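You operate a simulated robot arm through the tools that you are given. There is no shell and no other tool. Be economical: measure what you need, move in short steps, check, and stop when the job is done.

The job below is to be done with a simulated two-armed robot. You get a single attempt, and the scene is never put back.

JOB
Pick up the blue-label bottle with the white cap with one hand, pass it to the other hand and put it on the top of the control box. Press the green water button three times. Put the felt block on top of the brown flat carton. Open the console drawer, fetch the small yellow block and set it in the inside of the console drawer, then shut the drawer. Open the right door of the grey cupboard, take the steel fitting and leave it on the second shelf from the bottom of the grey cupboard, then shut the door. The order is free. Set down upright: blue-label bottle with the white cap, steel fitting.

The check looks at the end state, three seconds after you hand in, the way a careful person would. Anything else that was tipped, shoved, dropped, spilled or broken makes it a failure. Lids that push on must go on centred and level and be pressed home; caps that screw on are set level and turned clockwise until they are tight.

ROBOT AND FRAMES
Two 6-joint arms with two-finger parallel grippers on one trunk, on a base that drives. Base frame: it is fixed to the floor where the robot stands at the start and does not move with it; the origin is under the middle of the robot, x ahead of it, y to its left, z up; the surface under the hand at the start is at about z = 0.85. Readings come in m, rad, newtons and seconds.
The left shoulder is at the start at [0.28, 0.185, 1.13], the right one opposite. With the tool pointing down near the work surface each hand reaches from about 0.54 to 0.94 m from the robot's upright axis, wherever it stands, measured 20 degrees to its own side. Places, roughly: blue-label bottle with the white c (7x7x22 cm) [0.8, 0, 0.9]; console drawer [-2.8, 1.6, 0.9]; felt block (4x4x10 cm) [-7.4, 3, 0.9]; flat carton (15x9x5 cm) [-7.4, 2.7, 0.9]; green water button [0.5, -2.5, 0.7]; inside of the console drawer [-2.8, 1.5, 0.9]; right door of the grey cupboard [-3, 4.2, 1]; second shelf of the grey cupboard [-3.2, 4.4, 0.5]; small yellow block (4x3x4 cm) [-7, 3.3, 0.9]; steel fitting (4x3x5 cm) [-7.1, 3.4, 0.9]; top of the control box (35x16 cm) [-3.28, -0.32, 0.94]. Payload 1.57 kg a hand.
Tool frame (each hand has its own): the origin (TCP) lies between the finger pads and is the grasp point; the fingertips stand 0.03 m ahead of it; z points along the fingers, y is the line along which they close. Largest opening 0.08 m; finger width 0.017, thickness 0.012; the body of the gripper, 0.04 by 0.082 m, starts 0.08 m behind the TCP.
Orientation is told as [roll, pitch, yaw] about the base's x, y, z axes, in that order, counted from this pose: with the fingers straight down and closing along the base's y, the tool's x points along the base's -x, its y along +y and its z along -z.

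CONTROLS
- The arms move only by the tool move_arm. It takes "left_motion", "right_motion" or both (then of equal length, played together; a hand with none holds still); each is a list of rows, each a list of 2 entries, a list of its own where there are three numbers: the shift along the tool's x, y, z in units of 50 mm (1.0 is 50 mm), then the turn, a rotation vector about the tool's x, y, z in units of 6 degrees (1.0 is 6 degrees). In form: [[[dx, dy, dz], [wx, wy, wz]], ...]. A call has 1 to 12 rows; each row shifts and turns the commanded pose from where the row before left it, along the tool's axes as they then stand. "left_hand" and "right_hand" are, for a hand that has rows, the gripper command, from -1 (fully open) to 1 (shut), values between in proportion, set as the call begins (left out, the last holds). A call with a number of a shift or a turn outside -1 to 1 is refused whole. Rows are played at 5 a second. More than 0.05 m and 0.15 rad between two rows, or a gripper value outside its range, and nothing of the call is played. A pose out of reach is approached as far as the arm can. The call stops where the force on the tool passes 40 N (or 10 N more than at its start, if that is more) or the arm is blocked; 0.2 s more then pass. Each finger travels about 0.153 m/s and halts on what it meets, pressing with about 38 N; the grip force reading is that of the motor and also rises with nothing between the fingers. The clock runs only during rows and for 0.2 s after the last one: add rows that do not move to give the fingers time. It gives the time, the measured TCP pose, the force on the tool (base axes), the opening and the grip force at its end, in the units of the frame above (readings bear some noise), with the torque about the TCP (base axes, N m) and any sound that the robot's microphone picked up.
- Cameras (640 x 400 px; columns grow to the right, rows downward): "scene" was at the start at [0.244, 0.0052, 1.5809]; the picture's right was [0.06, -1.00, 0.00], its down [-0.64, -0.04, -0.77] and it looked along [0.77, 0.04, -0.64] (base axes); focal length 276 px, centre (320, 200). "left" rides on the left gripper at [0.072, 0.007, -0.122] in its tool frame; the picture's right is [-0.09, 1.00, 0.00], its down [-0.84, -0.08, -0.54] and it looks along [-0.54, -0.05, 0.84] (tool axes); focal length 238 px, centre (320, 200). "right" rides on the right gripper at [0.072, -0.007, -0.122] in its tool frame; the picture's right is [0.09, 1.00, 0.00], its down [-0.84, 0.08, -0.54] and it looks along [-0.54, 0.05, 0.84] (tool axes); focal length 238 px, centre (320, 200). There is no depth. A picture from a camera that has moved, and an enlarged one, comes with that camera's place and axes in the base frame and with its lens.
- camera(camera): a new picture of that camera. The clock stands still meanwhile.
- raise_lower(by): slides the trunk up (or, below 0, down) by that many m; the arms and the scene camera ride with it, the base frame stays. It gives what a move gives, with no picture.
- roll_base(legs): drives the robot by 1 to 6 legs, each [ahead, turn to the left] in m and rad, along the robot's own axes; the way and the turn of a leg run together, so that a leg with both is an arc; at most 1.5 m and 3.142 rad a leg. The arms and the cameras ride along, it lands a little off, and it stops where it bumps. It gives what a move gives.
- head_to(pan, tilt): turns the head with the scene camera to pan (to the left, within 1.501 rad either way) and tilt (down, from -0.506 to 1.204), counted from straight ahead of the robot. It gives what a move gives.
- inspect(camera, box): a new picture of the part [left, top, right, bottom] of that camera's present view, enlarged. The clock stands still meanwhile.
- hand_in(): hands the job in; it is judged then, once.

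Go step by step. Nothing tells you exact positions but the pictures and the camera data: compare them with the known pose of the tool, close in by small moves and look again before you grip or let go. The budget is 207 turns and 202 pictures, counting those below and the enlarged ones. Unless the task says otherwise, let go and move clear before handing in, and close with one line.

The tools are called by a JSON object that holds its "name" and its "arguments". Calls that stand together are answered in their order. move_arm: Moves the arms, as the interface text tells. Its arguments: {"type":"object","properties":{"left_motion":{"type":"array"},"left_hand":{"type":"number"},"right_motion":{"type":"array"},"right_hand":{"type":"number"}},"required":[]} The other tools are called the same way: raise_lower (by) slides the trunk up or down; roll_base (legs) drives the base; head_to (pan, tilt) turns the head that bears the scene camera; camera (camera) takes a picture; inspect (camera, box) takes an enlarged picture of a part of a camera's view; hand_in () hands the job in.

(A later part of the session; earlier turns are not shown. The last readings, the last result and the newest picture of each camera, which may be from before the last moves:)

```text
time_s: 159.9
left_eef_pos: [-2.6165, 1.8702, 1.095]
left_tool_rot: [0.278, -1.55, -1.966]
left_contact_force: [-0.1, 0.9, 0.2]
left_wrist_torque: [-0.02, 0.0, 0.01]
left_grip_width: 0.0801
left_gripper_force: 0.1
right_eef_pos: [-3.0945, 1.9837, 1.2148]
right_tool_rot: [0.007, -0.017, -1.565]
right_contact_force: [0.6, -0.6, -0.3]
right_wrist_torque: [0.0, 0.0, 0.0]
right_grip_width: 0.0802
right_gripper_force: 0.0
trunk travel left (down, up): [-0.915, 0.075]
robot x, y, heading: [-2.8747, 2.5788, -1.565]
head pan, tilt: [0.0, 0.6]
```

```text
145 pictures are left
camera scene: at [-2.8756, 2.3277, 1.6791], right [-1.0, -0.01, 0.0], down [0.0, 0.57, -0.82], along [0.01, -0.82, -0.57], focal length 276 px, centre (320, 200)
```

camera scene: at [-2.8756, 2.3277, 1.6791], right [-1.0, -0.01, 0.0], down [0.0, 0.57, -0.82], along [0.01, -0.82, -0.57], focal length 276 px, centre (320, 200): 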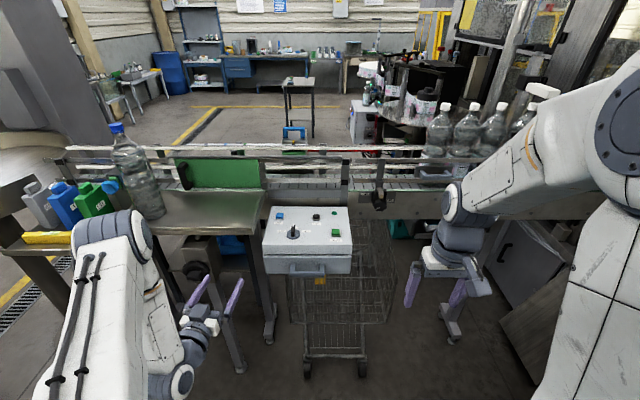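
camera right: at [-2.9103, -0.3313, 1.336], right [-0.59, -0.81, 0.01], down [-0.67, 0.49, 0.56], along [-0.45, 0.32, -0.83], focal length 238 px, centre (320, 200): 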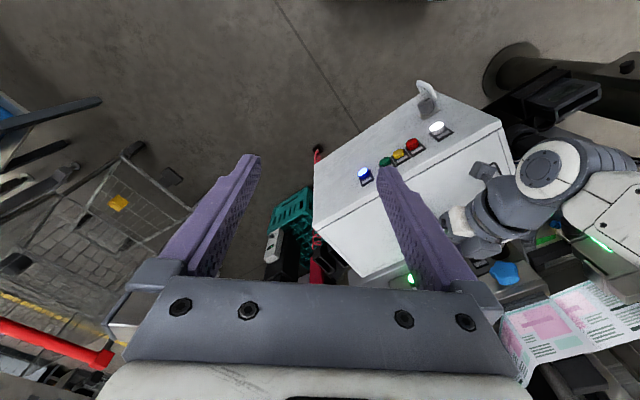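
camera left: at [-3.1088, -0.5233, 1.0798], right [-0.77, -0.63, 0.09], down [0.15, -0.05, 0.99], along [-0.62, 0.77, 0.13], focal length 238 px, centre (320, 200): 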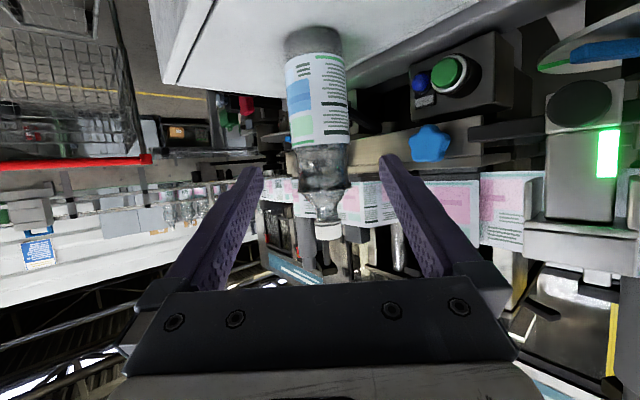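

Level pointing works here. I correct the heading and roll the hand 90° about its fingers.

{"name": "move_arm", "arguments": {"left_motion": [[[0, 0, 0], [-0.62, 0, 0]], [[0, 0, 0], [-0.62, 0, 0]], [[0, 0, 0], [0, 0, 1]], [[0, 0, 0], [0, 0, 1]], [[0, 0, 0], [0, 0, 1]], [[0, 0, 0], [0, 0, 1]], [[0, 0, 0], [0, 0, 1]], [[0, 0, 0], [0, 0, 1]], [[0, 0, 0], [0, 0, 1]], [[0, 0, 0], [0, 0, 1]], [[0, 0, 0], [0, 0, 1]], [[0, 0, 0], [0, 0, 1]]]}}

{"name": "move_arm", "arguments": {"left_motion": [[[0, 0, 0], [0, 0, 1]], [[0, 0, 0], [0, 0, 1]], [[0, 0, 0], [0, 0, 1]], [[0, 0, 0], [0, 0, 1]], [[0, 0, 0], [0, 0, 1]], [[0, 0, 0], [0, 0, 0]]]}}

{"name": "camera", "arguments": {"camera": "scene"}}

{"name": "camera", "arguments": {"camera": "left"}}

```text
time_s: 162.5
left_eef_pos: [-2.6132, 1.8657, 1.0953]
left_tool_rot: [1.548, -0.512, -3.121]
left_contact_force: [0.5, -0.7, 0.4]
left_wrist_torque: [-0.01, 0.01, 0.01]
left_grip_width: 0.0795
left_gripper_force: 0.1
left hand out of reach, approached as far as the arm can: row 2
right_eef_pos: [-3.0937, 1.9835, 1.2146]
right_tool_rot: [0.006, -0.017, -1.565]
right_contact_force: [0.0, -0.7, 0.4]
right_wrist_torque: [0.0, 0.0, 0.02]
right_grip_width: 0.0801
right_gripper_force: 0.0
trunk travel left (down, up): [-0.915, 0.075]
robot x, y, heading: [-2.8782, 2.5746, -1.566]
head pan, tilt: [0.0, 0.6]
```

```text
time_s: 163.9
left_eef_pos: [-2.6123, 1.8649, 1.0972]
left_tool_rot: [1.551, 0.008, -3.132]
left_contact_force: [0.0, -0.2, 0.2]
left_wrist_torque: [-0.05, 0.01, 0.0]
left_grip_width: 0.0797
left_gripper_force: 0.0
right_eef_pos: [-3.0947, 1.9844, 1.2148]
right_tool_rot: [0.007, -0.017, -1.567]
right_contact_force: [-0.6, 0.1, -0.5]
right_wrist_torque: [0.03, -0.01, -0.03]
right_grip_width: 0.08
right_gripper_force: 0.1
trunk travel left (down, up): [-0.915, 0.075]
robot x, y, heading: [-2.8765, 2.5757, -1.563]
head pan, tilt: [0.0, 0.6]
```

```text
144 pictures are left
camera scene: at [-2.8757, 2.3278, 1.6792], right [-1.0, -0.01, 0.0], down [0.0, 0.56, -0.83], along [0.01, -0.82, -0.56], focal length 276 px, centre (320, 200)
```

scene: 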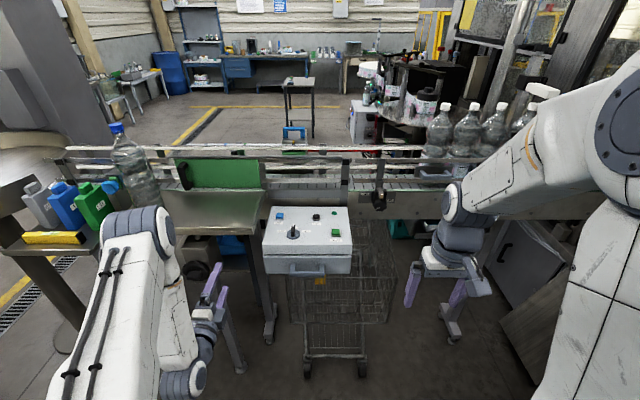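

```text
143 pictures are left
camera left: at [-2.5415, 1.9872, 1.1056], right [-0.1, -0.02, 0.99], down [-0.84, 0.54, -0.07], along [-0.53, -0.84, -0.07], focal length 238 px, centre (320, 200)
```

left: 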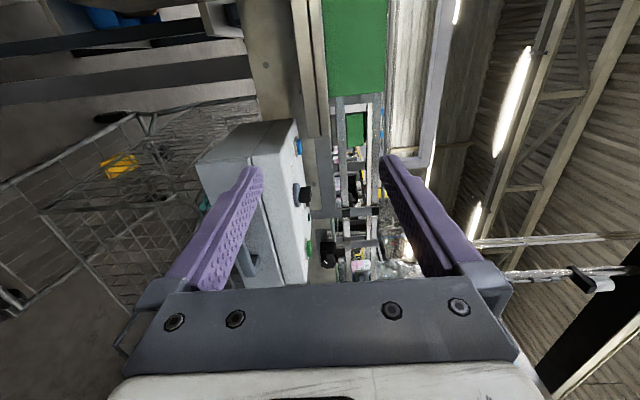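

The hand now closes vertically and points at -y. I lower the trunk 0.2 m and slide the hand in front of the handle.

{"name": "raise_lower", "arguments": {"by": -0.2}}

{"name": "move_arm", "arguments": {"left_motion": [[[-0.8, -0.1, 0], [0, 0, 0]], [[-0.8, -0.1, 0], [0, 0, 0]], [[-0.8, -0.1, 0], [0, 0, 0]], [[-0.8, -0.1, 0], [0, 0, 0]], [[-0.8, 0, 0], [0, 0, 0]], [[0, 0, 0], [0, 0, 0]]]}}

{"name": "camera", "arguments": {"camera": "left"}}

{"name": "camera", "arguments": {"camera": "scene"}}

```text
time_s: 166.1
left_eef_pos: [-2.6123, 1.8655, 0.8961]
left_tool_rot: [1.55, 0.007, -3.133]
left_contact_force: [-0.3, -0.5, 0.0]
left_wrist_torque: [-0.02, -0.01, 0.0]
left_grip_width: 0.0801
left_gripper_force: 0.2
right_eef_pos: [-3.0946, 1.9853, 1.0146]
right_tool_rot: [0.007, -0.017, -1.566]
right_contact_force: [1.0, 1.1, -0.8]
right_wrist_torque: [0.03, -0.01, -0.01]
right_grip_width: 0.0804
right_gripper_force: 0.0
trunk travel left (down, up): [-0.715, 0.275]
robot x, y, heading: [-2.8765, 2.5738, -1.56]
head pan, tilt: [0.0, 0.6]
```

```text
time_s: 167.5
left_eef_pos: [-2.8095, 1.8452, 0.8801]
left_tool_rot: [1.552, 0.007, -3.133]
left_contact_force: [0.8, -0.1, -0.6]
left_wrist_torque: [0.02, 0.0, 0.0]
left_grip_width: 0.0798
left_gripper_force: 0.0
left hand out of reach, approached as far as the arm can: row 1, 2
right_eef_pos: [-3.0957, 1.9847, 1.0144]
right_tool_rot: [0.007, -0.016, -1.566]
right_contact_force: [0.5, 1.1, 0.7]
right_wrist_torque: [0.01, -0.05, 0.03]
right_grip_width: 0.0802
right_gripper_force: 0.1
trunk travel left (down, up): [-0.715, 0.275]
robot x, y, heading: [-2.8753, 2.5789, -1.563]
head pan, tilt: [0.0, 0.6]
```

```text
142 pictures are left
camera left: at [-2.7385, 1.9676, 0.8881], right [-0.1, -0.02, 0.99], down [-0.84, 0.54, -0.07], along [-0.53, -0.84, -0.07], focal length 238 px, centre (320, 200)
```

left: 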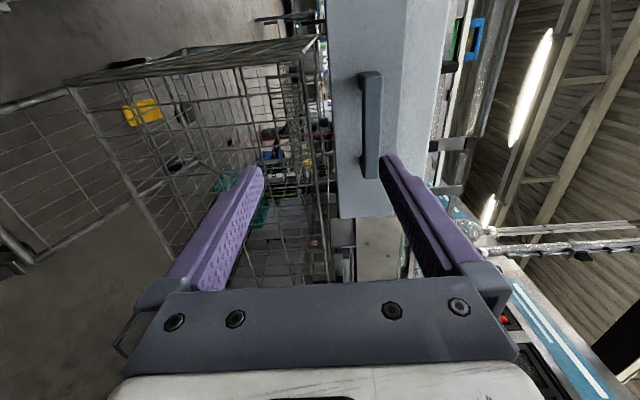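

```text
141 pictures are left
camera scene: at [-2.8759, 2.3279, 1.4792], right [-1.0, -0.01, 0.0], down [0.0, 0.56, -0.83], along [0.01, -0.83, -0.56], focal length 276 px, centre (320, 200)
```

scene: 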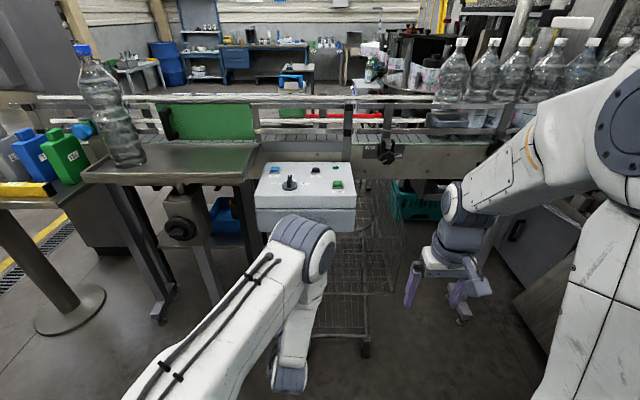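

Triangulating gives the handle at about [-2.825, 1.662, 0.937]. I align and go half way forward.

{"name": "move_arm", "arguments": {"left_motion": [[[-0.15, 0.57, 0], [0, 0, 0]], [[-0.15, 0.57, 0], [0, 0, 0]], [[0, 0, 0.8], [0, 0, 0]], [[0, 0, 0.8], [0, 0, 0]], [[0, 0, 0], [0, 0, 0]]]}}

{"name": "camera", "arguments": {"camera": "left"}}

{"name": "inspect", "arguments": {"camera": "scene", "box": [230, 140, 390, 260]}}

```text
time_s: 168.7
left_eef_pos: [-2.823, 1.7645, 0.937]
left_tool_rot: [1.551, 0.009, -3.131]
left_contact_force: [-0.7, 0.2, 0.6]
left_wrist_torque: [0.0, 0.0, -0.02]
left_grip_width: 0.0801
left_gripper_force: 0.1
right_eef_pos: [-3.0944, 1.9848, 1.0151]
right_tool_rot: [0.007, -0.016, -1.566]
right_contact_force: [1.3, 0.4, 0.5]
right_wrist_torque: [-0.01, -0.02, 0.03]
right_grip_width: 0.0798
right_gripper_force: 0.1
trunk travel left (down, up): [-0.715, 0.275]
robot x, y, heading: [-2.8753, 2.5736, -1.564]
head pan, tilt: [0.0, 0.6]
```

```text
140 pictures are left
camera left: at [-2.7514, 1.8858, 0.9459], right [-0.1, -0.02, 0.99], down [-0.84, 0.54, -0.07], along [-0.53, -0.84, -0.07], focal length 238 px, centre (320, 200)
```

left: 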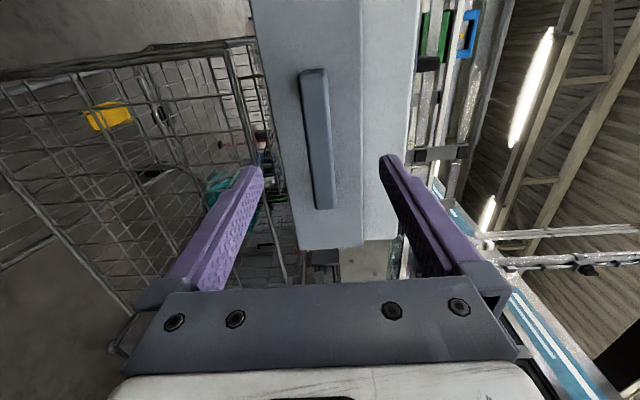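

```text
3.33 times, centred on (310, 200) of scene
camera zoom: at [-2.8757, 2.3277, 1.4791], right [-1.0, -0.01, 0.0], down [0.0, 0.57, -0.82], along [0.01, -0.82, -0.57], focal length 919 px, centre (353, 200)
```

zoom: 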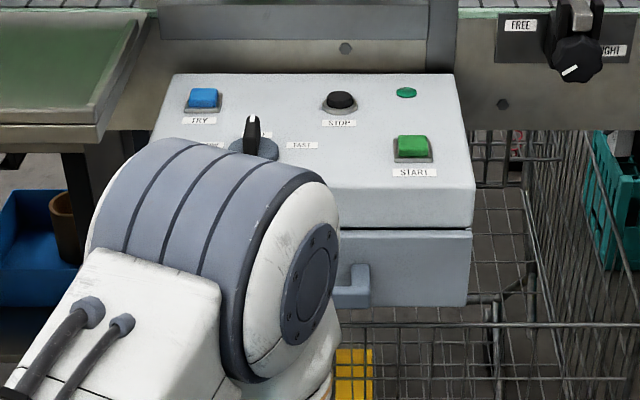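

Aligned. I advance onto the handle and close.

{"name": "move_arm", "arguments": {"left_motion": [[[0, -0.08, 0.6], [0, 0, 0]], [[0, 0, 0.6], [0, 0, 0]], [[0, 0, 0.4], [0, 0, 0]], [[0, 0, 0.2], [0, 0, 0]], [[0, 0, 0], [0, 0, 0]]]}}

{"name": "camera", "arguments": {"camera": "left"}}

```text
time_s: 169.7
left_eef_pos: [-2.8233, 1.6825, 0.9306]
left_tool_rot: [1.553, 0.007, -3.133]
left_contact_force: [2.6, 20.6, 6.4]
left_wrist_torque: [-1.08, 0.09, -0.07]
left_grip_width: 0.0802
left_gripper_force: 0.1
right_eef_pos: [-3.0948, 1.9866, 1.0155]
right_tool_rot: [0.006, -0.02, -1.566]
right_contact_force: [0.0, -0.5, 1.0]
right_wrist_torque: [-0.02, 0.0, 0.04]
right_grip_width: 0.08
right_gripper_force: 0.0
trunk travel left (down, up): [-0.715, 0.275]
robot x, y, heading: [-2.8768, 2.5746, -1.561]
head pan, tilt: [0.0, 0.6]
stopped in row 4 (left hand): the force on the tool passed its limit at 51 N (the readings are from after the stop); the commanded pose is now the measured one
```

```text
138 pictures are left
camera left: at [-2.7519, 1.8053, 0.9386], right [-0.1, -0.02, 0.99], down [-0.84, 0.54, -0.07], along [-0.53, -0.84, -0.07], focal length 238 px, centre (320, 200)
```

left: 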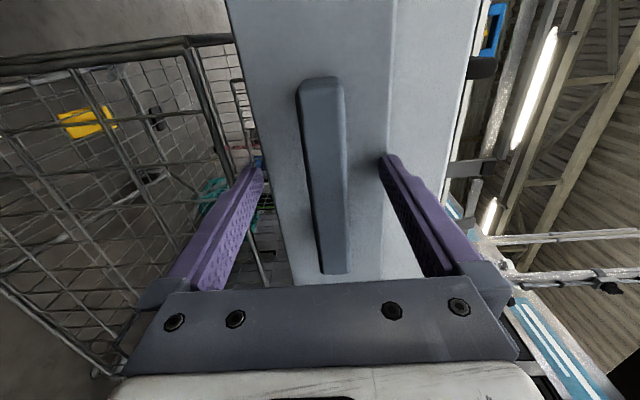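

The upper fingertip touched the console face; I back off 4 mm and close on the bar.

{"name": "move_arm", "arguments": {"left_motion": [[[0, 0, -0.1], [0, 0, 0]], [[0, 0, 0], [0, 0, 0]]]}}

{"name": "move_arm", "arguments": {"left_motion": [[[0, 0, 0], [0, 0, 0]], [[0, 0, 0], [0, 0, 0]], [[0, 0, 0], [0, 0, 0]]], "left_hand": 1}}

{"name": "camera", "arguments": {"camera": "left"}}

```text
time_s: 170.3
left_eef_pos: [-2.8226, 1.6857, 0.9275]
left_tool_rot: [1.547, 0.01, -3.133]
left_contact_force: [-0.6, -0.1, 0.2]
left_wrist_torque: [0.02, 0.02, 0.01]
left_grip_width: 0.08
left_gripper_force: 0.0
right_eef_pos: [-3.0958, 1.9831, 1.0154]
right_tool_rot: [0.007, -0.016, -1.566]
right_contact_force: [0.2, -0.3, 0.0]
right_wrist_torque: [-0.01, 0.01, -0.04]
right_grip_width: 0.0799
right_gripper_force: 0.0
trunk travel left (down, up): [-0.715, 0.275]
robot x, y, heading: [-2.876, 2.5781, -1.563]
head pan, tilt: [0.0, 0.6]
```

```text
time_s: 171.1
left_eef_pos: [-2.824, 1.6846, 0.9349]
left_tool_rot: [1.571, 0.005, -3.133]
left_contact_force: [1.3, -1.0, 33.0]
left_wrist_torque: [0.22, 0.59, 0.11]
left_grip_width: 0.0216
left_gripper_force: 34.6
right_eef_pos: [-3.0944, 1.9857, 1.0172]
right_tool_rot: [0.008, -0.019, -1.565]
right_contact_force: [0.5, -0.4, -0.4]
right_wrist_torque: [-0.01, -0.04, 0.0]
right_grip_width: 0.0799
right_gripper_force: 0.1
trunk travel left (down, up): [-0.715, 0.275]
robot x, y, heading: [-2.8757, 2.5732, -1.567]
head pan, tilt: [0.0, 0.6]
```

```text
137 pictures are left
camera left: at [-2.7527, 1.8069, 0.9416], right [-0.1, 0.0, 1.0], down [-0.84, 0.53, -0.08], along [-0.53, -0.85, -0.05], focal length 238 px, centre (320, 200)
```

left: 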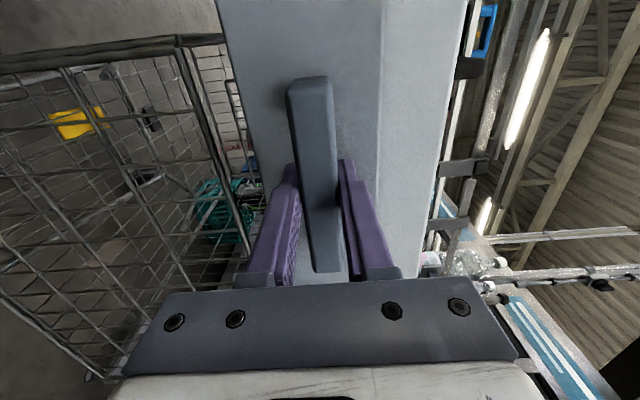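

The bar is gripped (22 mm). I relieve the vertical strain and pull the drawer out.

{"name": "move_arm", "arguments": {"left_motion": [[[0, 0.1, 0], [0, 0, 0]], [[0, 0, -0.3], [0, 0, 0]], [[0, 0, -0.5], [0, 0, 0]], [[0, 0, -0.6], [0, 0, 0]], [[0, 0, -0.6], [0, 0, 0]], [[0, 0, -0.6], [0, 0, 0]], [[0, 0, -0.4], [0, 0, 0]], [[0, 0, 0], [0, 0, 0]]]}}

{"name": "camera", "arguments": {"camera": "scene"}}

```text
time_s: 172.9
left_eef_pos: [-2.8247, 1.8371, 0.936]
left_tool_rot: [1.549, 0.01, -3.136]
left_contact_force: [-16.4, 1.2, -4.3]
left_wrist_torque: [-0.39, 0.56, 0.09]
left_grip_width: 0.0221
left_gripper_force: 34.6
right_eef_pos: [-3.0964, 1.9841, 1.0154]
right_tool_rot: [0.01, -0.018, -1.567]
right_contact_force: [-0.2, 0.5, -0.3]
right_wrist_torque: [0.01, -0.05, -0.03]
right_grip_width: 0.0802
right_gripper_force: 0.0
trunk travel left (down, up): [-0.715, 0.275]
robot x, y, heading: [-2.8762, 2.579, -1.561]
head pan, tilt: [0.0, 0.6]
```

```text
136 pictures are left
camera scene: at [-2.8766, 2.3279, 1.479], right [-1.0, -0.01, 0.0], down [0.0, 0.57, -0.82], along [0.01, -0.82, -0.57], focal length 276 px, centre (320, 200)
```

scene: 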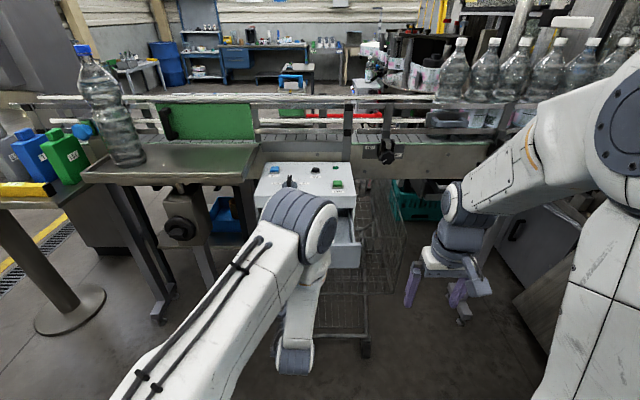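

The drawer is open about 15 cm. I release and back off with the base.

{"name": "move_arm", "arguments": {"left_motion": [[[0, 0, 0], [0, 0, 0]], [[0, 0, 0], [0, 0, 0]], [[0, 0, 0], [0, 0, 0]]], "left_hand": -1}}

{"name": "roll_base", "arguments": {"legs": [[-0.3, 0]]}}

{"name": "camera", "arguments": {"camera": "scene"}}

```text
time_s: 173.7
left_eef_pos: [-2.8219, 1.8346, 0.9372]
left_tool_rot: [1.55, 0.009, -3.131]
left_contact_force: [1.2, 0.3, 0.1]
left_wrist_torque: [-0.01, 0.0, 0.01]
left_grip_width: 0.0798
left_gripper_force: 0.1
right_eef_pos: [-3.0943, 1.9837, 1.0156]
right_tool_rot: [0.006, -0.018, -1.566]
right_contact_force: [-0.4, -0.3, 0.6]
right_wrist_torque: [0.0, 0.02, 0.0]
right_grip_width: 0.08
right_gripper_force: 0.0
trunk travel left (down, up): [-0.715, 0.275]
robot x, y, heading: [-2.8787, 2.5746, -1.566]
head pan, tilt: [0.0, 0.6]
```

```text
time_s: 175.8
left_eef_pos: [-2.8285, 2.1422, 0.9361]
left_tool_rot: [1.551, 0.007, -3.137]
left_contact_force: [-0.3, -0.6, 0.2]
left_wrist_torque: [0.0, -0.02, 0.02]
left_grip_width: 0.0801
left_gripper_force: 0.1
right_eef_pos: [-3.1001, 2.2928, 1.0156]
right_tool_rot: [0.007, -0.019, -1.572]
right_contact_force: [-0.4, 0.0, 0.3]
right_wrist_torque: [0.03, 0.0, -0.03]
right_grip_width: 0.0799
right_gripper_force: 0.1
trunk travel left (down, up): [-0.715, 0.275]
robot x, y, heading: [-2.8808, 2.8872, -1.569]
head pan, tilt: [0.0, 0.6]
```

```text
135 pictures are left
camera scene: at [-2.8786, 2.6357, 1.4791], right [-1.0, 0.0, 0.0], down [0.0, 0.57, -0.82], along [0.0, -0.82, -0.57], focal length 276 px, centre (320, 200)
```

scene: 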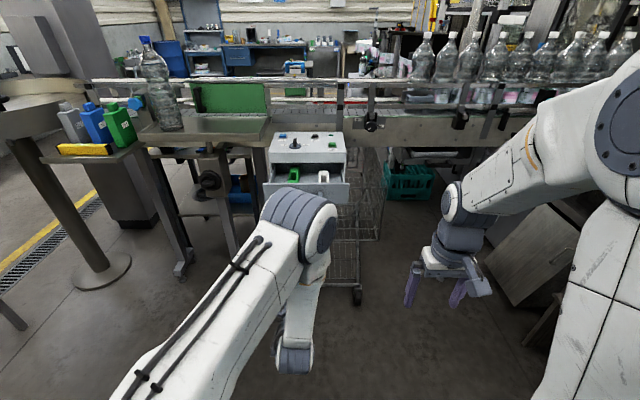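

{"name": "inspect", "arguments": {"camera": "scene", "box": [250, 120, 370, 210]}}

```text
4.44 times, centred on (310, 165) of scene
camera zoom: at [-2.8786, 2.6357, 1.4791], right [-1.0, 0.0, 0.0], down [0.0, 0.57, -0.82], along [0.0, -0.82, -0.57], focal length 1225 px, centre (364, 356)
```

zoom: 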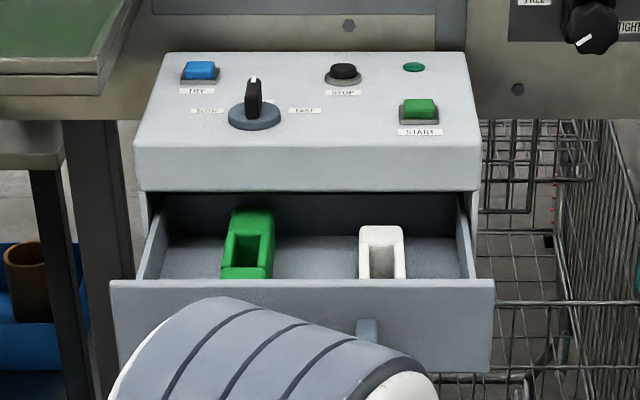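

The drawer has free space inside between the green and white pieces. Next I turn to the cupboard.

{"name": "roll_base", "arguments": {"legs": [[0, -1.571], [0.5, 0], [0, -1.571]]}}

{"name": "head_to", "arguments": {"pan": 0, "tilt": 0.35}}

{"name": "camera", "arguments": {"camera": "scene"}}

```text
time_s: 186.5
left_eef_pos: [-3.3715, 3.65, 0.9355]
left_tool_rot: [1.55, 0.008, -0.067]
left_contact_force: [0.5, -0.3, 0.0]
left_wrist_torque: [-0.04, -0.01, 0.01]
left_grip_width: 0.08
left_gripper_force: 0.1
right_eef_pos: [-3.1119, 3.4817, 1.0157]
right_tool_rot: [0.006, -0.018, 1.502]
right_contact_force: [-1.1, 0.0, -0.1]
right_wrist_torque: [-0.02, 0.01, -0.01]
right_grip_width: 0.08
right_gripper_force: 0.1
trunk travel left (down, up): [-0.715, 0.275]
robot x, y, heading: [-3.3743, 2.9081, 1.507]
head pan, tilt: [0.0, 0.6]
```

```text
time_s: 187.3
left_eef_pos: [-3.3714, 3.6515, 0.9364]
left_tool_rot: [1.549, 0.007, -0.066]
left_contact_force: [0.0, 0.1, -0.3]
left_wrist_torque: [0.0, -0.03, 0.01]
left_grip_width: 0.0802
left_gripper_force: 0.1
right_eef_pos: [-3.1118, 3.4815, 1.0148]
right_tool_rot: [0.006, -0.016, 1.503]
right_contact_force: [0.1, 0.2, 0.5]
right_wrist_torque: [0.0, -0.02, 0.0]
right_grip_width: 0.0802
right_gripper_force: 0.0
trunk travel left (down, up): [-0.715, 0.275]
robot x, y, heading: [-3.3715, 2.9077, 1.498]
head pan, tilt: [0.0, 0.351]
```

```text
133 pictures are left
camera scene: at [-3.3576, 3.1606, 1.5019], right [1.0, -0.07, 0.0], down [-0.02, -0.34, -0.94], along [0.06, 0.94, -0.34], focal length 276 px, centre (320, 200)
```

scene: 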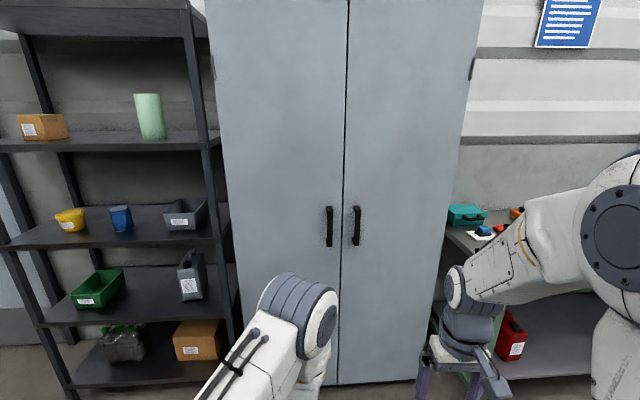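

The right door's vertical handle is at about [-3.15, 4.14, 1.03]. I extend the right hand and pitch it level.

{"name": "move_arm", "arguments": {"right_motion": [[[-1, 0, 0], [0, 0, 0]], [[-1, 0, 0], [0, 0, 0]], [[-1, 0, 0], [0, 0, 0]], [[0, 0, 0], [0, -1, 0]], [[0, 0, 0], [0, -1, 0]], [[0, 0, 0], [0, -1, 0]], [[0, 0, 0], [0, -1, 0]], [[0, 0, 0], [0, -1, 0]], [[0, 0, 0], [0, -1, 0]], [[0, 0, 0], [0, -1, 0]], [[0, 0, 0], [0, -1, 0]], [[0, 0, 0], [0, -1, 0]]]}}

{"name": "move_arm", "arguments": {"right_motion": [[[0, 0, 0], [0, -1, 0]], [[0, 0, 0], [0, -1, 0]], [[0, 0, 0], [0, -1, 0]], [[0, 0, 0], [0, -1, 0]], [[0, 0, 0], [0, -1, 0]], [[0, 0, 0], [0, -1, 0]], [[0, 0, 0], [0, 0, 0]]]}}

{"name": "camera", "arguments": {"camera": "scene"}}

{"name": "camera", "arguments": {"camera": "right"}}

```text
time_s: 189.9
left_eef_pos: [-3.3719, 3.6518, 0.9358]
left_tool_rot: [1.548, 0.009, -0.065]
left_contact_force: [0.2, -0.1, 0.1]
left_wrist_torque: [0.0, 0.01, 0.01]
left_grip_width: 0.0798
left_gripper_force: 0.1
right_eef_pos: [-3.1162, 3.6286, 1.0148]
right_tool_rot: [0.089, -0.752, 1.48]
right_contact_force: [0.2, 0.1, 0.5]
right_wrist_torque: [0.02, -0.01, 0.02]
right_grip_width: 0.08
right_gripper_force: 0.0
right hand out of reach, approached as far as the arm can: row 9, 10, 11
trunk travel left (down, up): [-0.715, 0.275]
robot x, y, heading: [-3.3731, 2.9052, 1.497]
head pan, tilt: [0.0, 0.351]
```

```text
time_s: 191.5
left_eef_pos: [-3.3712, 3.6505, 0.9352]
left_tool_rot: [1.551, 0.01, -0.066]
left_contact_force: [0.3, 0.3, -0.4]
left_wrist_torque: [0.04, -0.01, 0.01]
left_grip_width: 0.0798
left_gripper_force: 0.1
right_eef_pos: [-3.0919, 3.6547, 1.0552]
right_tool_rot: [0.451, -1.352, 1.099]
right_contact_force: [0.1, 0.6, 0.1]
right_wrist_torque: [0.0, -0.03, -0.03]
right_grip_width: 0.0801
right_gripper_force: 0.1
right hand out of reach, approached as far as the arm can: row 3, 4, 5, 6
trunk travel left (down, up): [-0.715, 0.275]
robot x, y, heading: [-3.373, 2.9065, 1.501]
head pan, tilt: [0.0, 0.351]
```

```text
132 pictures are left
camera scene: at [-3.3575, 3.1607, 1.5019], right [1.0, -0.07, 0.0], down [-0.02, -0.34, -0.94], along [0.06, 0.94, -0.34], focal length 276 px, centre (320, 200)
```

scene: 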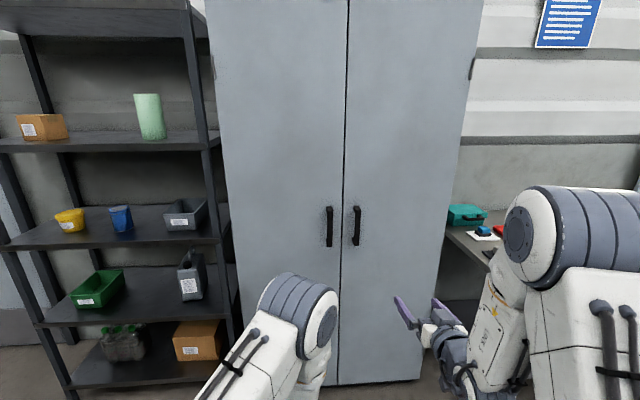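

```text
131 pictures are left
camera right: at [-3.0942, 3.5209, 1.0086], right [-1.0, 0.01, 0.0], down [0.0, -0.37, 0.93], along [0.01, 0.93, 0.37], focal length 238 px, centre (320, 200)
```

right: 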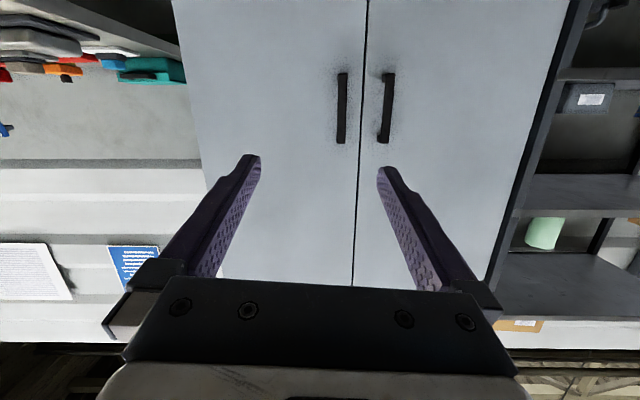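

The right hand points at the door with the handle ahead. I roll the base 0.33 m closer.

{"name": "roll_base", "arguments": {"legs": [[0.33, 0]]}}

{"name": "camera", "arguments": {"camera": "right"}}

{"name": "camera", "arguments": {"camera": "scene"}}

```text
time_s: 193.6
left_eef_pos: [-3.3545, 3.9724, 0.9356]
left_tool_rot: [1.551, 0.01, -0.06]
left_contact_force: [0.7, -0.2, 0.1]
left_wrist_torque: [-0.03, 0.04, 0.0]
left_grip_width: 0.0799
left_gripper_force: 0.1
right_eef_pos: [-3.0756, 3.979, 1.0562]
right_tool_rot: [0.452, -1.353, 1.109]
right_contact_force: [-0.5, -0.5, 0.3]
right_wrist_torque: [-0.03, 0.02, -0.02]
right_grip_width: 0.0802
right_gripper_force: 0.1
trunk travel left (down, up): [-0.715, 0.275]
robot x, y, heading: [-3.353, 3.2321, 1.51]
head pan, tilt: [0.0, 0.351]
```

```text
130 pictures are left
camera right: at [-3.0767, 3.8437, 1.0089], right [-1.0, 0.0, 0.0], down [0.0, -0.37, 0.93], along [0.01, 0.93, 0.37], focal length 238 px, centre (320, 200)
```

right: 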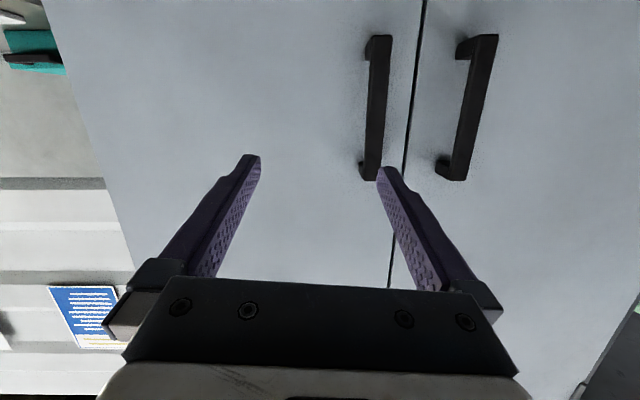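

```text
129 pictures are left
camera scene: at [-3.338, 3.4821, 1.502], right [1.0, -0.06, 0.0], down [-0.02, -0.34, -0.94], along [0.06, 0.94, -0.34], focal length 276 px, centre (320, 200)
```

scene: 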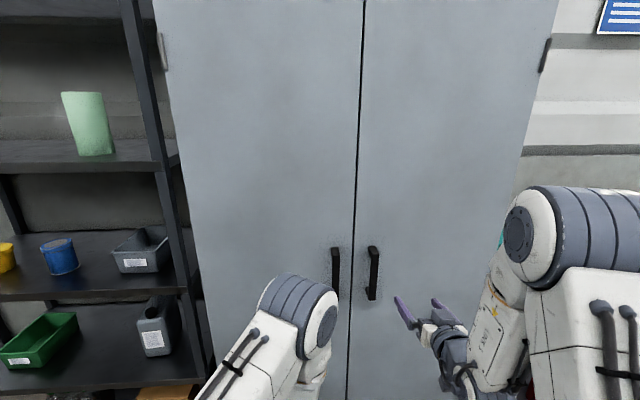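

Handle at [-3.142, 4.143, 1.02]. I level the hand's roll, align with the handle and approach.

{"name": "move_arm", "arguments": {"right_motion": [[[0, 0, 0], [0, 0, -0.93]], [[0.12, 0.44, 0.33], [0, 0, 0]], [[0.12, 0.44, 0.33], [0, 0, 0]], [[0.12, 0.44, 0.33], [0, 0, 0]], [[0, 0, 0.7], [0, 0, 0]], [[0, 0, 0], [0, 0, 0]]]}}

{"name": "camera", "arguments": {"camera": "right"}}

```text
time_s: 195.0
left_eef_pos: [-3.3547, 3.9723, 0.9359]
left_tool_rot: [1.55, 0.009, -0.061]
left_contact_force: [0.0, -0.4, 0.9]
left_wrist_torque: [-0.02, 0.01, -0.01]
left_grip_width: 0.0799
left_gripper_force: 0.0
right_eef_pos: [-3.0655, 4.0392, 1.0275]
right_tool_rot: [0.455, -1.351, 1.108]
right_contact_force: [0.3, 0.3, 0.0]
right_wrist_torque: [-0.02, 0.0, -0.01]
right_grip_width: 0.08
right_gripper_force: 0.2
right hand out of reach, approached as far as the arm can: row 1, 2, 3, 4, 5
trunk travel left (down, up): [-0.715, 0.275]
robot x, y, heading: [-3.351, 3.2272, 1.507]
head pan, tilt: [0.0, 0.351]
```

```text
128 pictures are left
camera right: at [-3.0655, 3.9053, 0.9805], right [-1.0, 0.0, 0.01], down [0.01, -0.37, 0.93], along [0.0, 0.93, 0.37], focal length 238 px, centre (320, 200)
```

right: 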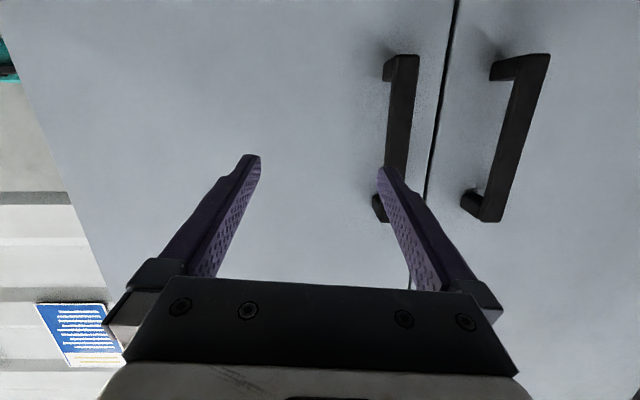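

The arm can't go sideways there, so I turn the base slightly left to line the hand up instead.

{"name": "roll_base", "arguments": {"legs": [[0, 0.09]]}}

{"name": "camera", "arguments": {"camera": "right"}}

```text
time_s: 195.9
left_eef_pos: [-3.4202, 3.9693, 0.9365]
left_tool_rot: [1.548, 0.008, 0.027]
left_contact_force: [0.2, 0.1, -0.3]
left_wrist_torque: [-0.03, 0.0, 0.0]
left_grip_width: 0.0799
left_gripper_force: 0.1
right_eef_pos: [-3.1384, 4.0609, 1.0276]
right_tool_rot: [0.456, -1.352, 1.198]
right_contact_force: [0.6, -0.1, -0.2]
right_wrist_torque: [0.03, -0.01, -0.02]
right_grip_width: 0.0801
right_gripper_force: 0.2
trunk travel left (down, up): [-0.715, 0.275]
robot x, y, heading: [-3.3537, 3.2341, 1.596]
head pan, tilt: [0.0, 0.351]
```

```text
127 pictures are left
camera right: at [-3.1262, 3.9277, 0.9806], right [-1.0, -0.09, 0.01], down [0.04, -0.37, 0.93], along [-0.08, 0.93, 0.37], focal length 238 px, centre (320, 200)
```

right: 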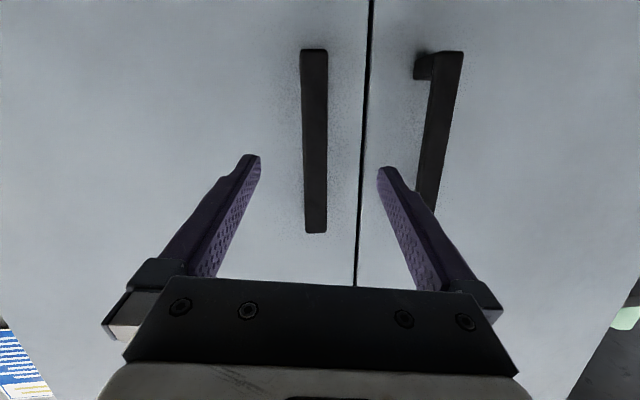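

Handle is centred. I advance with the arm under force guard.

{"name": "move_arm", "arguments": {"right_motion": [[[0, 0, 0.4], [0, 0, 0]], [[0, 0, 0.4], [0, 0, 0]], [[0, 0, 0.4], [0, 0, 0]], [[0, 0, 0], [0, 0, 0]]]}}

{"name": "camera", "arguments": {"camera": "right"}}

```text
time_s: 196.9
left_eef_pos: [-3.4204, 3.9695, 0.9352]
left_tool_rot: [1.55, 0.008, 0.025]
left_contact_force: [0.0, 0.8, -0.1]
left_wrist_torque: [-0.05, -0.01, 0.0]
left_grip_width: 0.0801
left_gripper_force: 0.2
right_eef_pos: [-3.1409, 4.1194, 1.0152]
right_tool_rot: [0.461, -1.349, 1.202]
right_contact_force: [0.2, -0.8, 0.0]
right_wrist_torque: [-0.02, 0.0, 0.0]
right_grip_width: 0.0801
right_gripper_force: 0.0
trunk travel left (down, up): [-0.715, 0.275]
robot x, y, heading: [-3.3535, 3.2305, 1.595]
head pan, tilt: [0.0, 0.351]
```

```text
126 pictures are left
camera right: at [-3.1271, 3.9858, 0.9683], right [-0.99, -0.1, 0.01], down [0.04, -0.36, 0.93], along [-0.09, 0.93, 0.37], focal length 238 px, centre (320, 200)
```

right: 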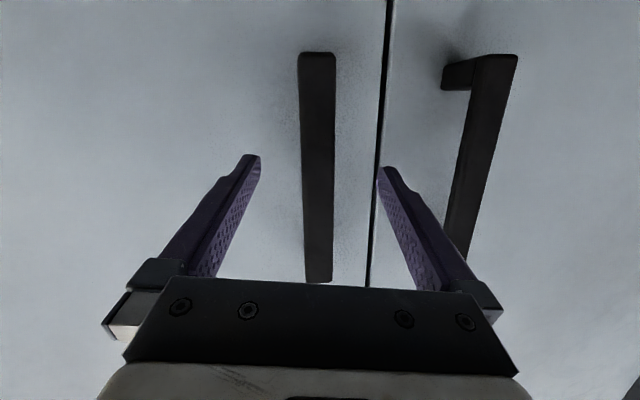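

I close on the handle.

{"name": "move_arm", "arguments": {"right_motion": [[[0, 0, 0], [0, 0, 0]], [[0, 0, 0], [0, 0, 0]], [[0, 0, 0], [0, 0, 0]]], "right_hand": 1}}

{"name": "camera", "arguments": {"camera": "right"}}

```text
time_s: 197.7
left_eef_pos: [-3.4196, 3.9708, 0.9356]
left_tool_rot: [1.55, 0.009, 0.025]
left_contact_force: [0.4, 0.3, -0.4]
left_wrist_torque: [-0.02, -0.02, 0.0]
left_grip_width: 0.08
left_gripper_force: 0.1
right_eef_pos: [-3.1386, 4.1197, 1.0142]
right_tool_rot: [0.458, -1.349, 1.203]
right_contact_force: [6.6, 0.4, -0.8]
right_wrist_torque: [0.06, -0.89, -0.53]
right_grip_width: 0.0243
right_gripper_force: 35.7
trunk travel left (down, up): [-0.715, 0.275]
robot x, y, heading: [-3.3518, 3.2287, 1.595]
head pan, tilt: [0.0, 0.351]
```

```text
125 pictures are left
camera right: at [-3.126, 3.9855, 0.9682], right [-1.0, -0.1, 0.01], down [0.04, -0.36, 0.93], along [-0.09, 0.93, 0.37], focal length 238 px, centre (320, 200)
```

right: 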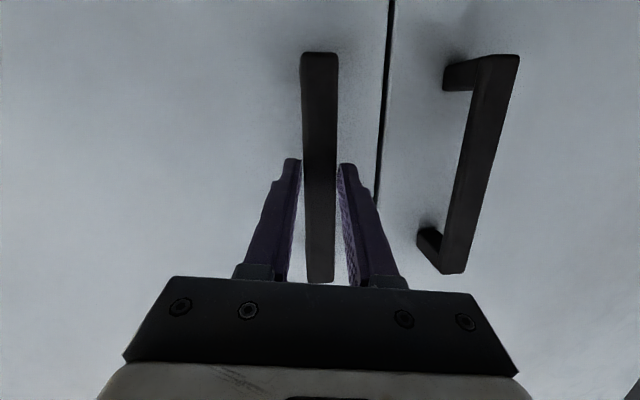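

Gripped (24 mm). I pull the door open about 10 cm along its arc.

{"name": "move_arm", "arguments": {"right_motion": [[[0.076, 0, -0.39], [0, 0, 0]], [[0.076, -0.02, -0.39], [0, 0, 0]], [[0.076, -0.05, -0.39], [0, 0, 0]], [[0.076, -0.07, -0.39], [0, 0, 0]], [[0.076, -0.1, -0.39], [0, 0, 0]], [[0, 0, 0], [0, 0, 0]]]}}

{"name": "camera", "arguments": {"camera": "scene"}}

{"name": "camera", "arguments": {"camera": "right"}}

```text
time_s: 198.9
left_eef_pos: [-3.4189, 3.9703, 0.9367]
left_tool_rot: [1.55, 0.01, 0.028]
left_contact_force: [-0.6, -0.6, 1.0]
left_wrist_torque: [-0.01, 0.01, 0.0]
left_grip_width: 0.0798
left_gripper_force: 0.1
right_eef_pos: [-3.1212, 4.0357, 1.0147]
right_tool_rot: [0.466, -1.354, 1.166]
right_contact_force: [5.1, 1.7, -1.6]
right_wrist_torque: [-0.75, -0.83, -0.02]
right_grip_width: 0.0246
right_gripper_force: 36.5
trunk travel left (down, up): [-0.715, 0.275]
robot x, y, heading: [-3.3504, 3.2283, 1.599]
head pan, tilt: [0.0, 0.351]
stopped in row 5 (right hand): the force on the tool passed its limit at 41 N (the readings are from after the stop); the commanded pose is now the measured one
```

```text
124 pictures are left
camera scene: at [-3.3594, 3.4835, 1.5018], right [1.0, 0.02, 0.0], down [0.01, -0.34, -0.94], along [-0.02, 0.94, -0.34], focal length 276 px, centre (320, 200)
```

scene: 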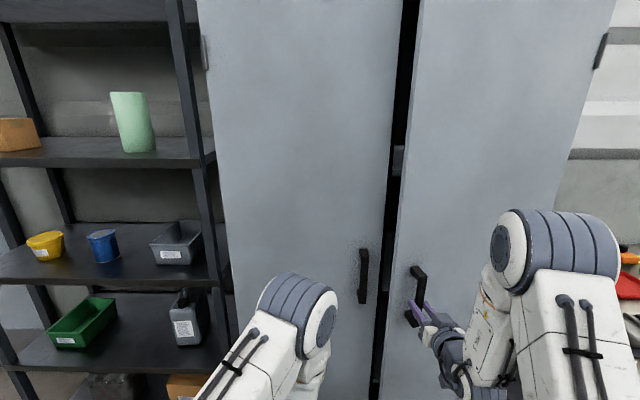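

```text
123 pictures are left
camera right: at [-3.1114, 3.902, 0.9677], right [-1.0, -0.07, 0.01], down [0.03, -0.37, 0.93], along [-0.06, 0.93, 0.37], focal length 238 px, centre (320, 200)
```

right: 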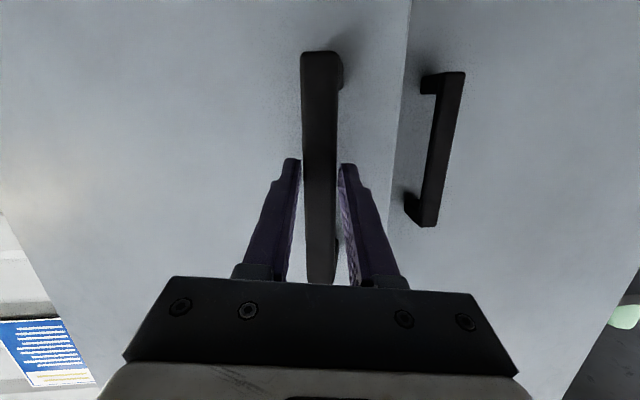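

The door is ajar. I pull it further by rolling the base back with the grip kept.

{"name": "roll_base", "arguments": {"legs": [[-0.12, -0.03]]}}

{"name": "camera", "arguments": {"camera": "scene"}}

{"name": "camera", "arguments": {"camera": "right"}}

```text
time_s: 199.8
left_eef_pos: [-3.4095, 3.9249, 0.9364]
left_tool_rot: [1.552, 0.01, 0.015]
left_contact_force: [0.3, 0.3, -0.5]
left_wrist_torque: [-0.02, 0.01, 0.01]
left_grip_width: 0.08
left_gripper_force: 0.0
right_eef_pos: [-3.1019, 3.9877, 1.0161]
right_tool_rot: [0.469, -1.357, 1.131]
right_contact_force: [3.0, 2.4, -3.4]
right_wrist_torque: [0.63, -0.71, 0.21]
right_grip_width: 0.0258
right_gripper_force: 36.6
trunk travel left (down, up): [-0.715, 0.275]
robot x, y, heading: [-3.3506, 3.1824, 1.581]
head pan, tilt: [0.0, 0.351]
stopped in leg 1: the force on the tool passed its limit at 48 N (the readings are from after the stop); the commanded pose is now the measured one
```

```text
122 pictures are left
camera scene: at [-3.3553, 3.4376, 1.502], right [1.0, 0.01, 0.0], down [0.0, -0.34, -0.94], along [-0.01, 0.94, -0.34], focal length 276 px, centre (320, 200)
```

scene: 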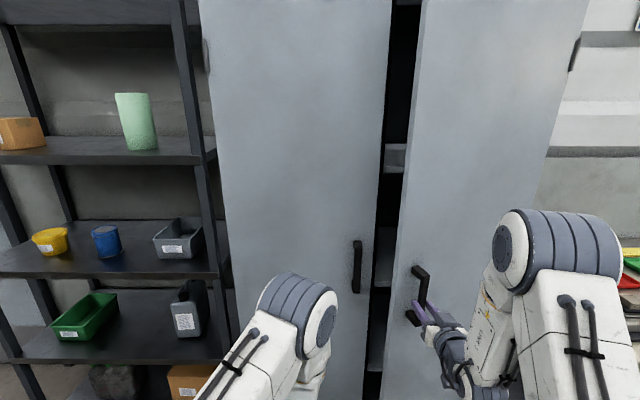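

```text
121 pictures are left
camera right: at [-3.0973, 3.8539, 0.9684], right [-1.0, -0.04, 0.01], down [0.02, -0.37, 0.93], along [-0.03, 0.93, 0.37], focal length 238 px, centre (320, 200)
```

right: 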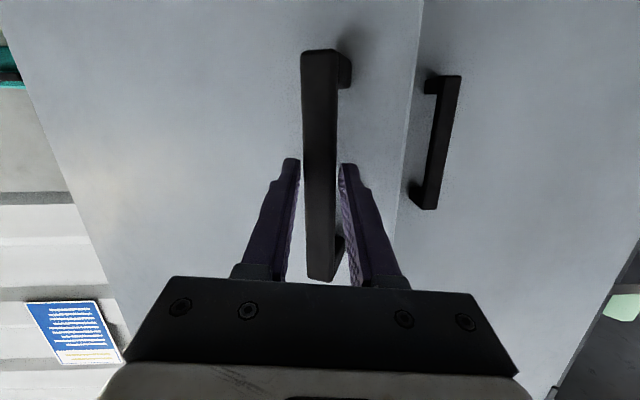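

The door is open about 18°. I keep pulling along the arc, letting the pads pivot on the bar.

{"name": "roll_base", "arguments": {"legs": [[-0.1, -0.05]]}}

{"name": "roll_base", "arguments": {"legs": [[-0.1, -0.06]]}}

{"name": "camera", "arguments": {"camera": "scene"}}

{"name": "camera", "arguments": {"camera": "right"}}

```text
time_s: 200.8
left_eef_pos: [-3.3927, 3.8831, 0.938]
left_tool_rot: [1.553, 0.009, -0.008]
left_contact_force: [0.3, 0.6, -0.4]
left_wrist_torque: [-0.02, 0.0, 0.0]
left_grip_width: 0.08
left_gripper_force: 0.1
right_eef_pos: [-3.0767, 3.9387, 1.0164]
right_tool_rot: [0.471, -1.359, 1.086]
right_contact_force: [2.8, 2.6, -2.0]
right_wrist_torque: [0.31, -0.83, -0.14]
right_grip_width: 0.0258
right_gripper_force: 37.1
trunk travel left (down, up): [-0.715, 0.275]
robot x, y, heading: [-3.3541, 3.1441, 1.566]
head pan, tilt: [0.0, 0.351]
stopped in leg 1: the force on the tool passed its limit at 48 N (the readings are from after the stop); the commanded pose is now the measured one
```

```text
time_s: 201.9
left_eef_pos: [-3.3522, 3.7817, 0.9361]
left_tool_rot: [1.552, 0.006, -0.067]
left_contact_force: [-0.4, -0.4, -0.3]
left_wrist_torque: [0.01, -0.02, 0.01]
left_grip_width: 0.08
left_gripper_force: 0.1
right_eef_pos: [-3.0347, 3.8198, 1.0179]
right_tool_rot: [0.472, -1.36, 1.023]
right_contact_force: [0.3, -1.0, 0.5]
right_wrist_torque: [-0.01, 0.02, 0.03]
right_grip_width: 0.0
right_gripper_force: 21.3
trunk travel left (down, up): [-0.715, 0.275]
robot x, y, heading: [-3.3555, 3.0386, 1.504]
head pan, tilt: [0.0, 0.351]
```

```text
120 pictures are left
camera scene: at [-3.3389, 3.2916, 1.5018], right [1.0, -0.07, 0.0], down [-0.02, -0.34, -0.94], along [0.06, 0.94, -0.34], focal length 276 px, centre (320, 200)
```

scene: 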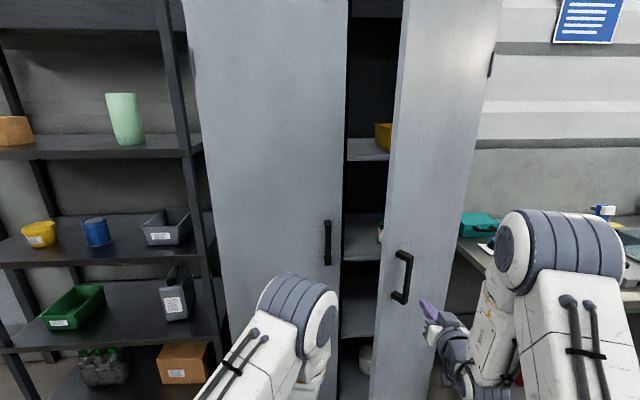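

```text
119 pictures are left
camera right: at [-3.0435, 3.6861, 0.9686], right [-1.0, 0.07, 0.01], down [-0.02, -0.37, 0.93], along [0.06, 0.92, 0.38], focal length 238 px, centre (320, 200)
```

right: 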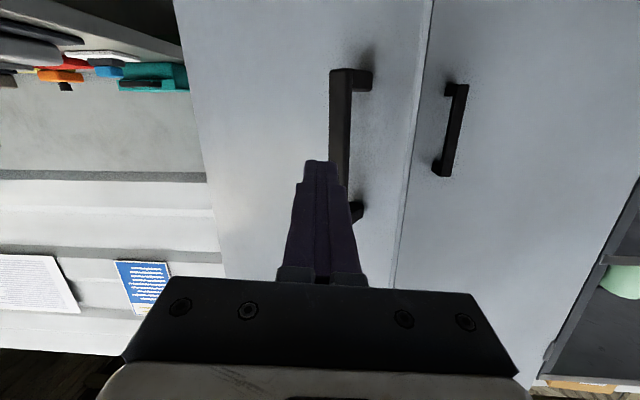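

The hand slipped off but the door coasted to about 37°. I back off slightly, tuck the right hand, and will then push the door open from inside with the left hand.

{"name": "roll_base", "arguments": {"legs": [[-0.12, 0]]}}

{"name": "move_arm", "arguments": {"right_motion": [[[0, 0, 0], [0, 1, 0]], [[0, 0, 0], [0, 1, 0]], [[0, 0, 0], [0, 1, 0]], [[0, 0, 0], [0, 1, 0]], [[0, 0, 0], [0, 1, 0]], [[0, 0, 0], [0, 1, 0]], [[0, 0, 0], [0, 1, 0]], [[0, 0, 0], [0, 1, 0]], [[0, 0, 0], [0, 1, 0]], [[0, 0, 0], [0, 1, 0]], [[0, 0, 0], [0, 1, 0]], [[0, 0, 0], [0, 1, 0]]]}}

{"name": "move_arm", "arguments": {"right_motion": [[[0.6, 0, 0], [0, 0.5, 0]], [[0.8, 0, 0], [0, 0, 0]], [[0.8, 0, 0], [0, 0, 0]], [[0.8, 0, 0], [0, 0, 0]], [[0, 0, 0], [0, 0, 0]]]}}

{"name": "camera", "arguments": {"camera": "scene"}}

```text
time_s: 203.1
left_eef_pos: [-3.3633, 3.6639, 0.9358]
left_tool_rot: [1.553, 0.006, -0.066]
left_contact_force: [-0.5, 0.5, 0.6]
left_wrist_torque: [0.04, 0.01, 0.02]
left_grip_width: 0.0801
left_gripper_force: 0.0
right_eef_pos: [-3.045, 3.7012, 1.0177]
right_tool_rot: [0.475, -1.361, 1.027]
right_contact_force: [-0.5, 0.9, -0.6]
right_wrist_torque: [0.0, -0.03, -0.03]
right_grip_width: 0.0003
right_gripper_force: 21.3
trunk travel left (down, up): [-0.715, 0.275]
robot x, y, heading: [-3.3627, 2.918, 1.51]
head pan, tilt: [0.0, 0.351]
```

```text
time_s: 205.7
left_eef_pos: [-3.3628, 3.6629, 0.9367]
left_tool_rot: [1.55, 0.008, -0.064]
left_contact_force: [-0.6, -0.5, 0.0]
left_wrist_torque: [-0.01, 0.01, -0.02]
left_grip_width: 0.0802
left_gripper_force: 0.1
right_eef_pos: [-3.0463, 3.7006, 1.0181]
right_tool_rot: [0.096, -0.123, 1.48]
right_contact_force: [-0.3, 0.6, 0.2]
right_wrist_torque: [0.01, 0.0, 0.01]
right_grip_width: 0.0
right_gripper_force: 21.4
trunk travel left (down, up): [-0.715, 0.275]
robot x, y, heading: [-3.3635, 2.9202, 1.51]
head pan, tilt: [0.0, 0.351]
```

```text
time_s: 206.9
left_eef_pos: [-3.3633, 3.6632, 0.9368]
left_tool_rot: [1.551, 0.008, -0.063]
left_contact_force: [0.4, 0.2, -0.2]
left_wrist_torque: [0.0, -0.03, 0.0]
left_grip_width: 0.0799
left_gripper_force: 0.0
right_eef_pos: [-3.0579, 3.5531, 1.0051]
right_tool_rot: [0.096, -0.072, 1.483]
right_contact_force: [-0.7, 0.2, 0.2]
right_wrist_torque: [-0.03, -0.02, -0.04]
right_grip_width: 0.0
right_gripper_force: 21.2
trunk travel left (down, up): [-0.715, 0.275]
robot x, y, heading: [-3.3648, 2.921, 1.506]
head pan, tilt: [0.0, 0.351]
```

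```text
118 pictures are left
camera scene: at [-3.3478, 3.1721, 1.502], right [1.0, -0.07, 0.0], down [-0.02, -0.34, -0.94], along [0.06, 0.94, -0.34], focal length 276 px, centre (320, 200)
```

scene: 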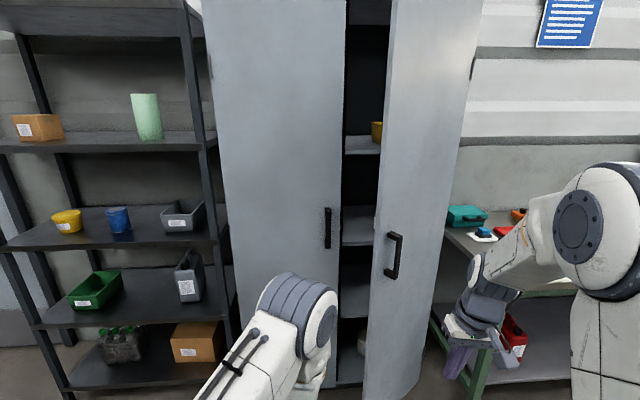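

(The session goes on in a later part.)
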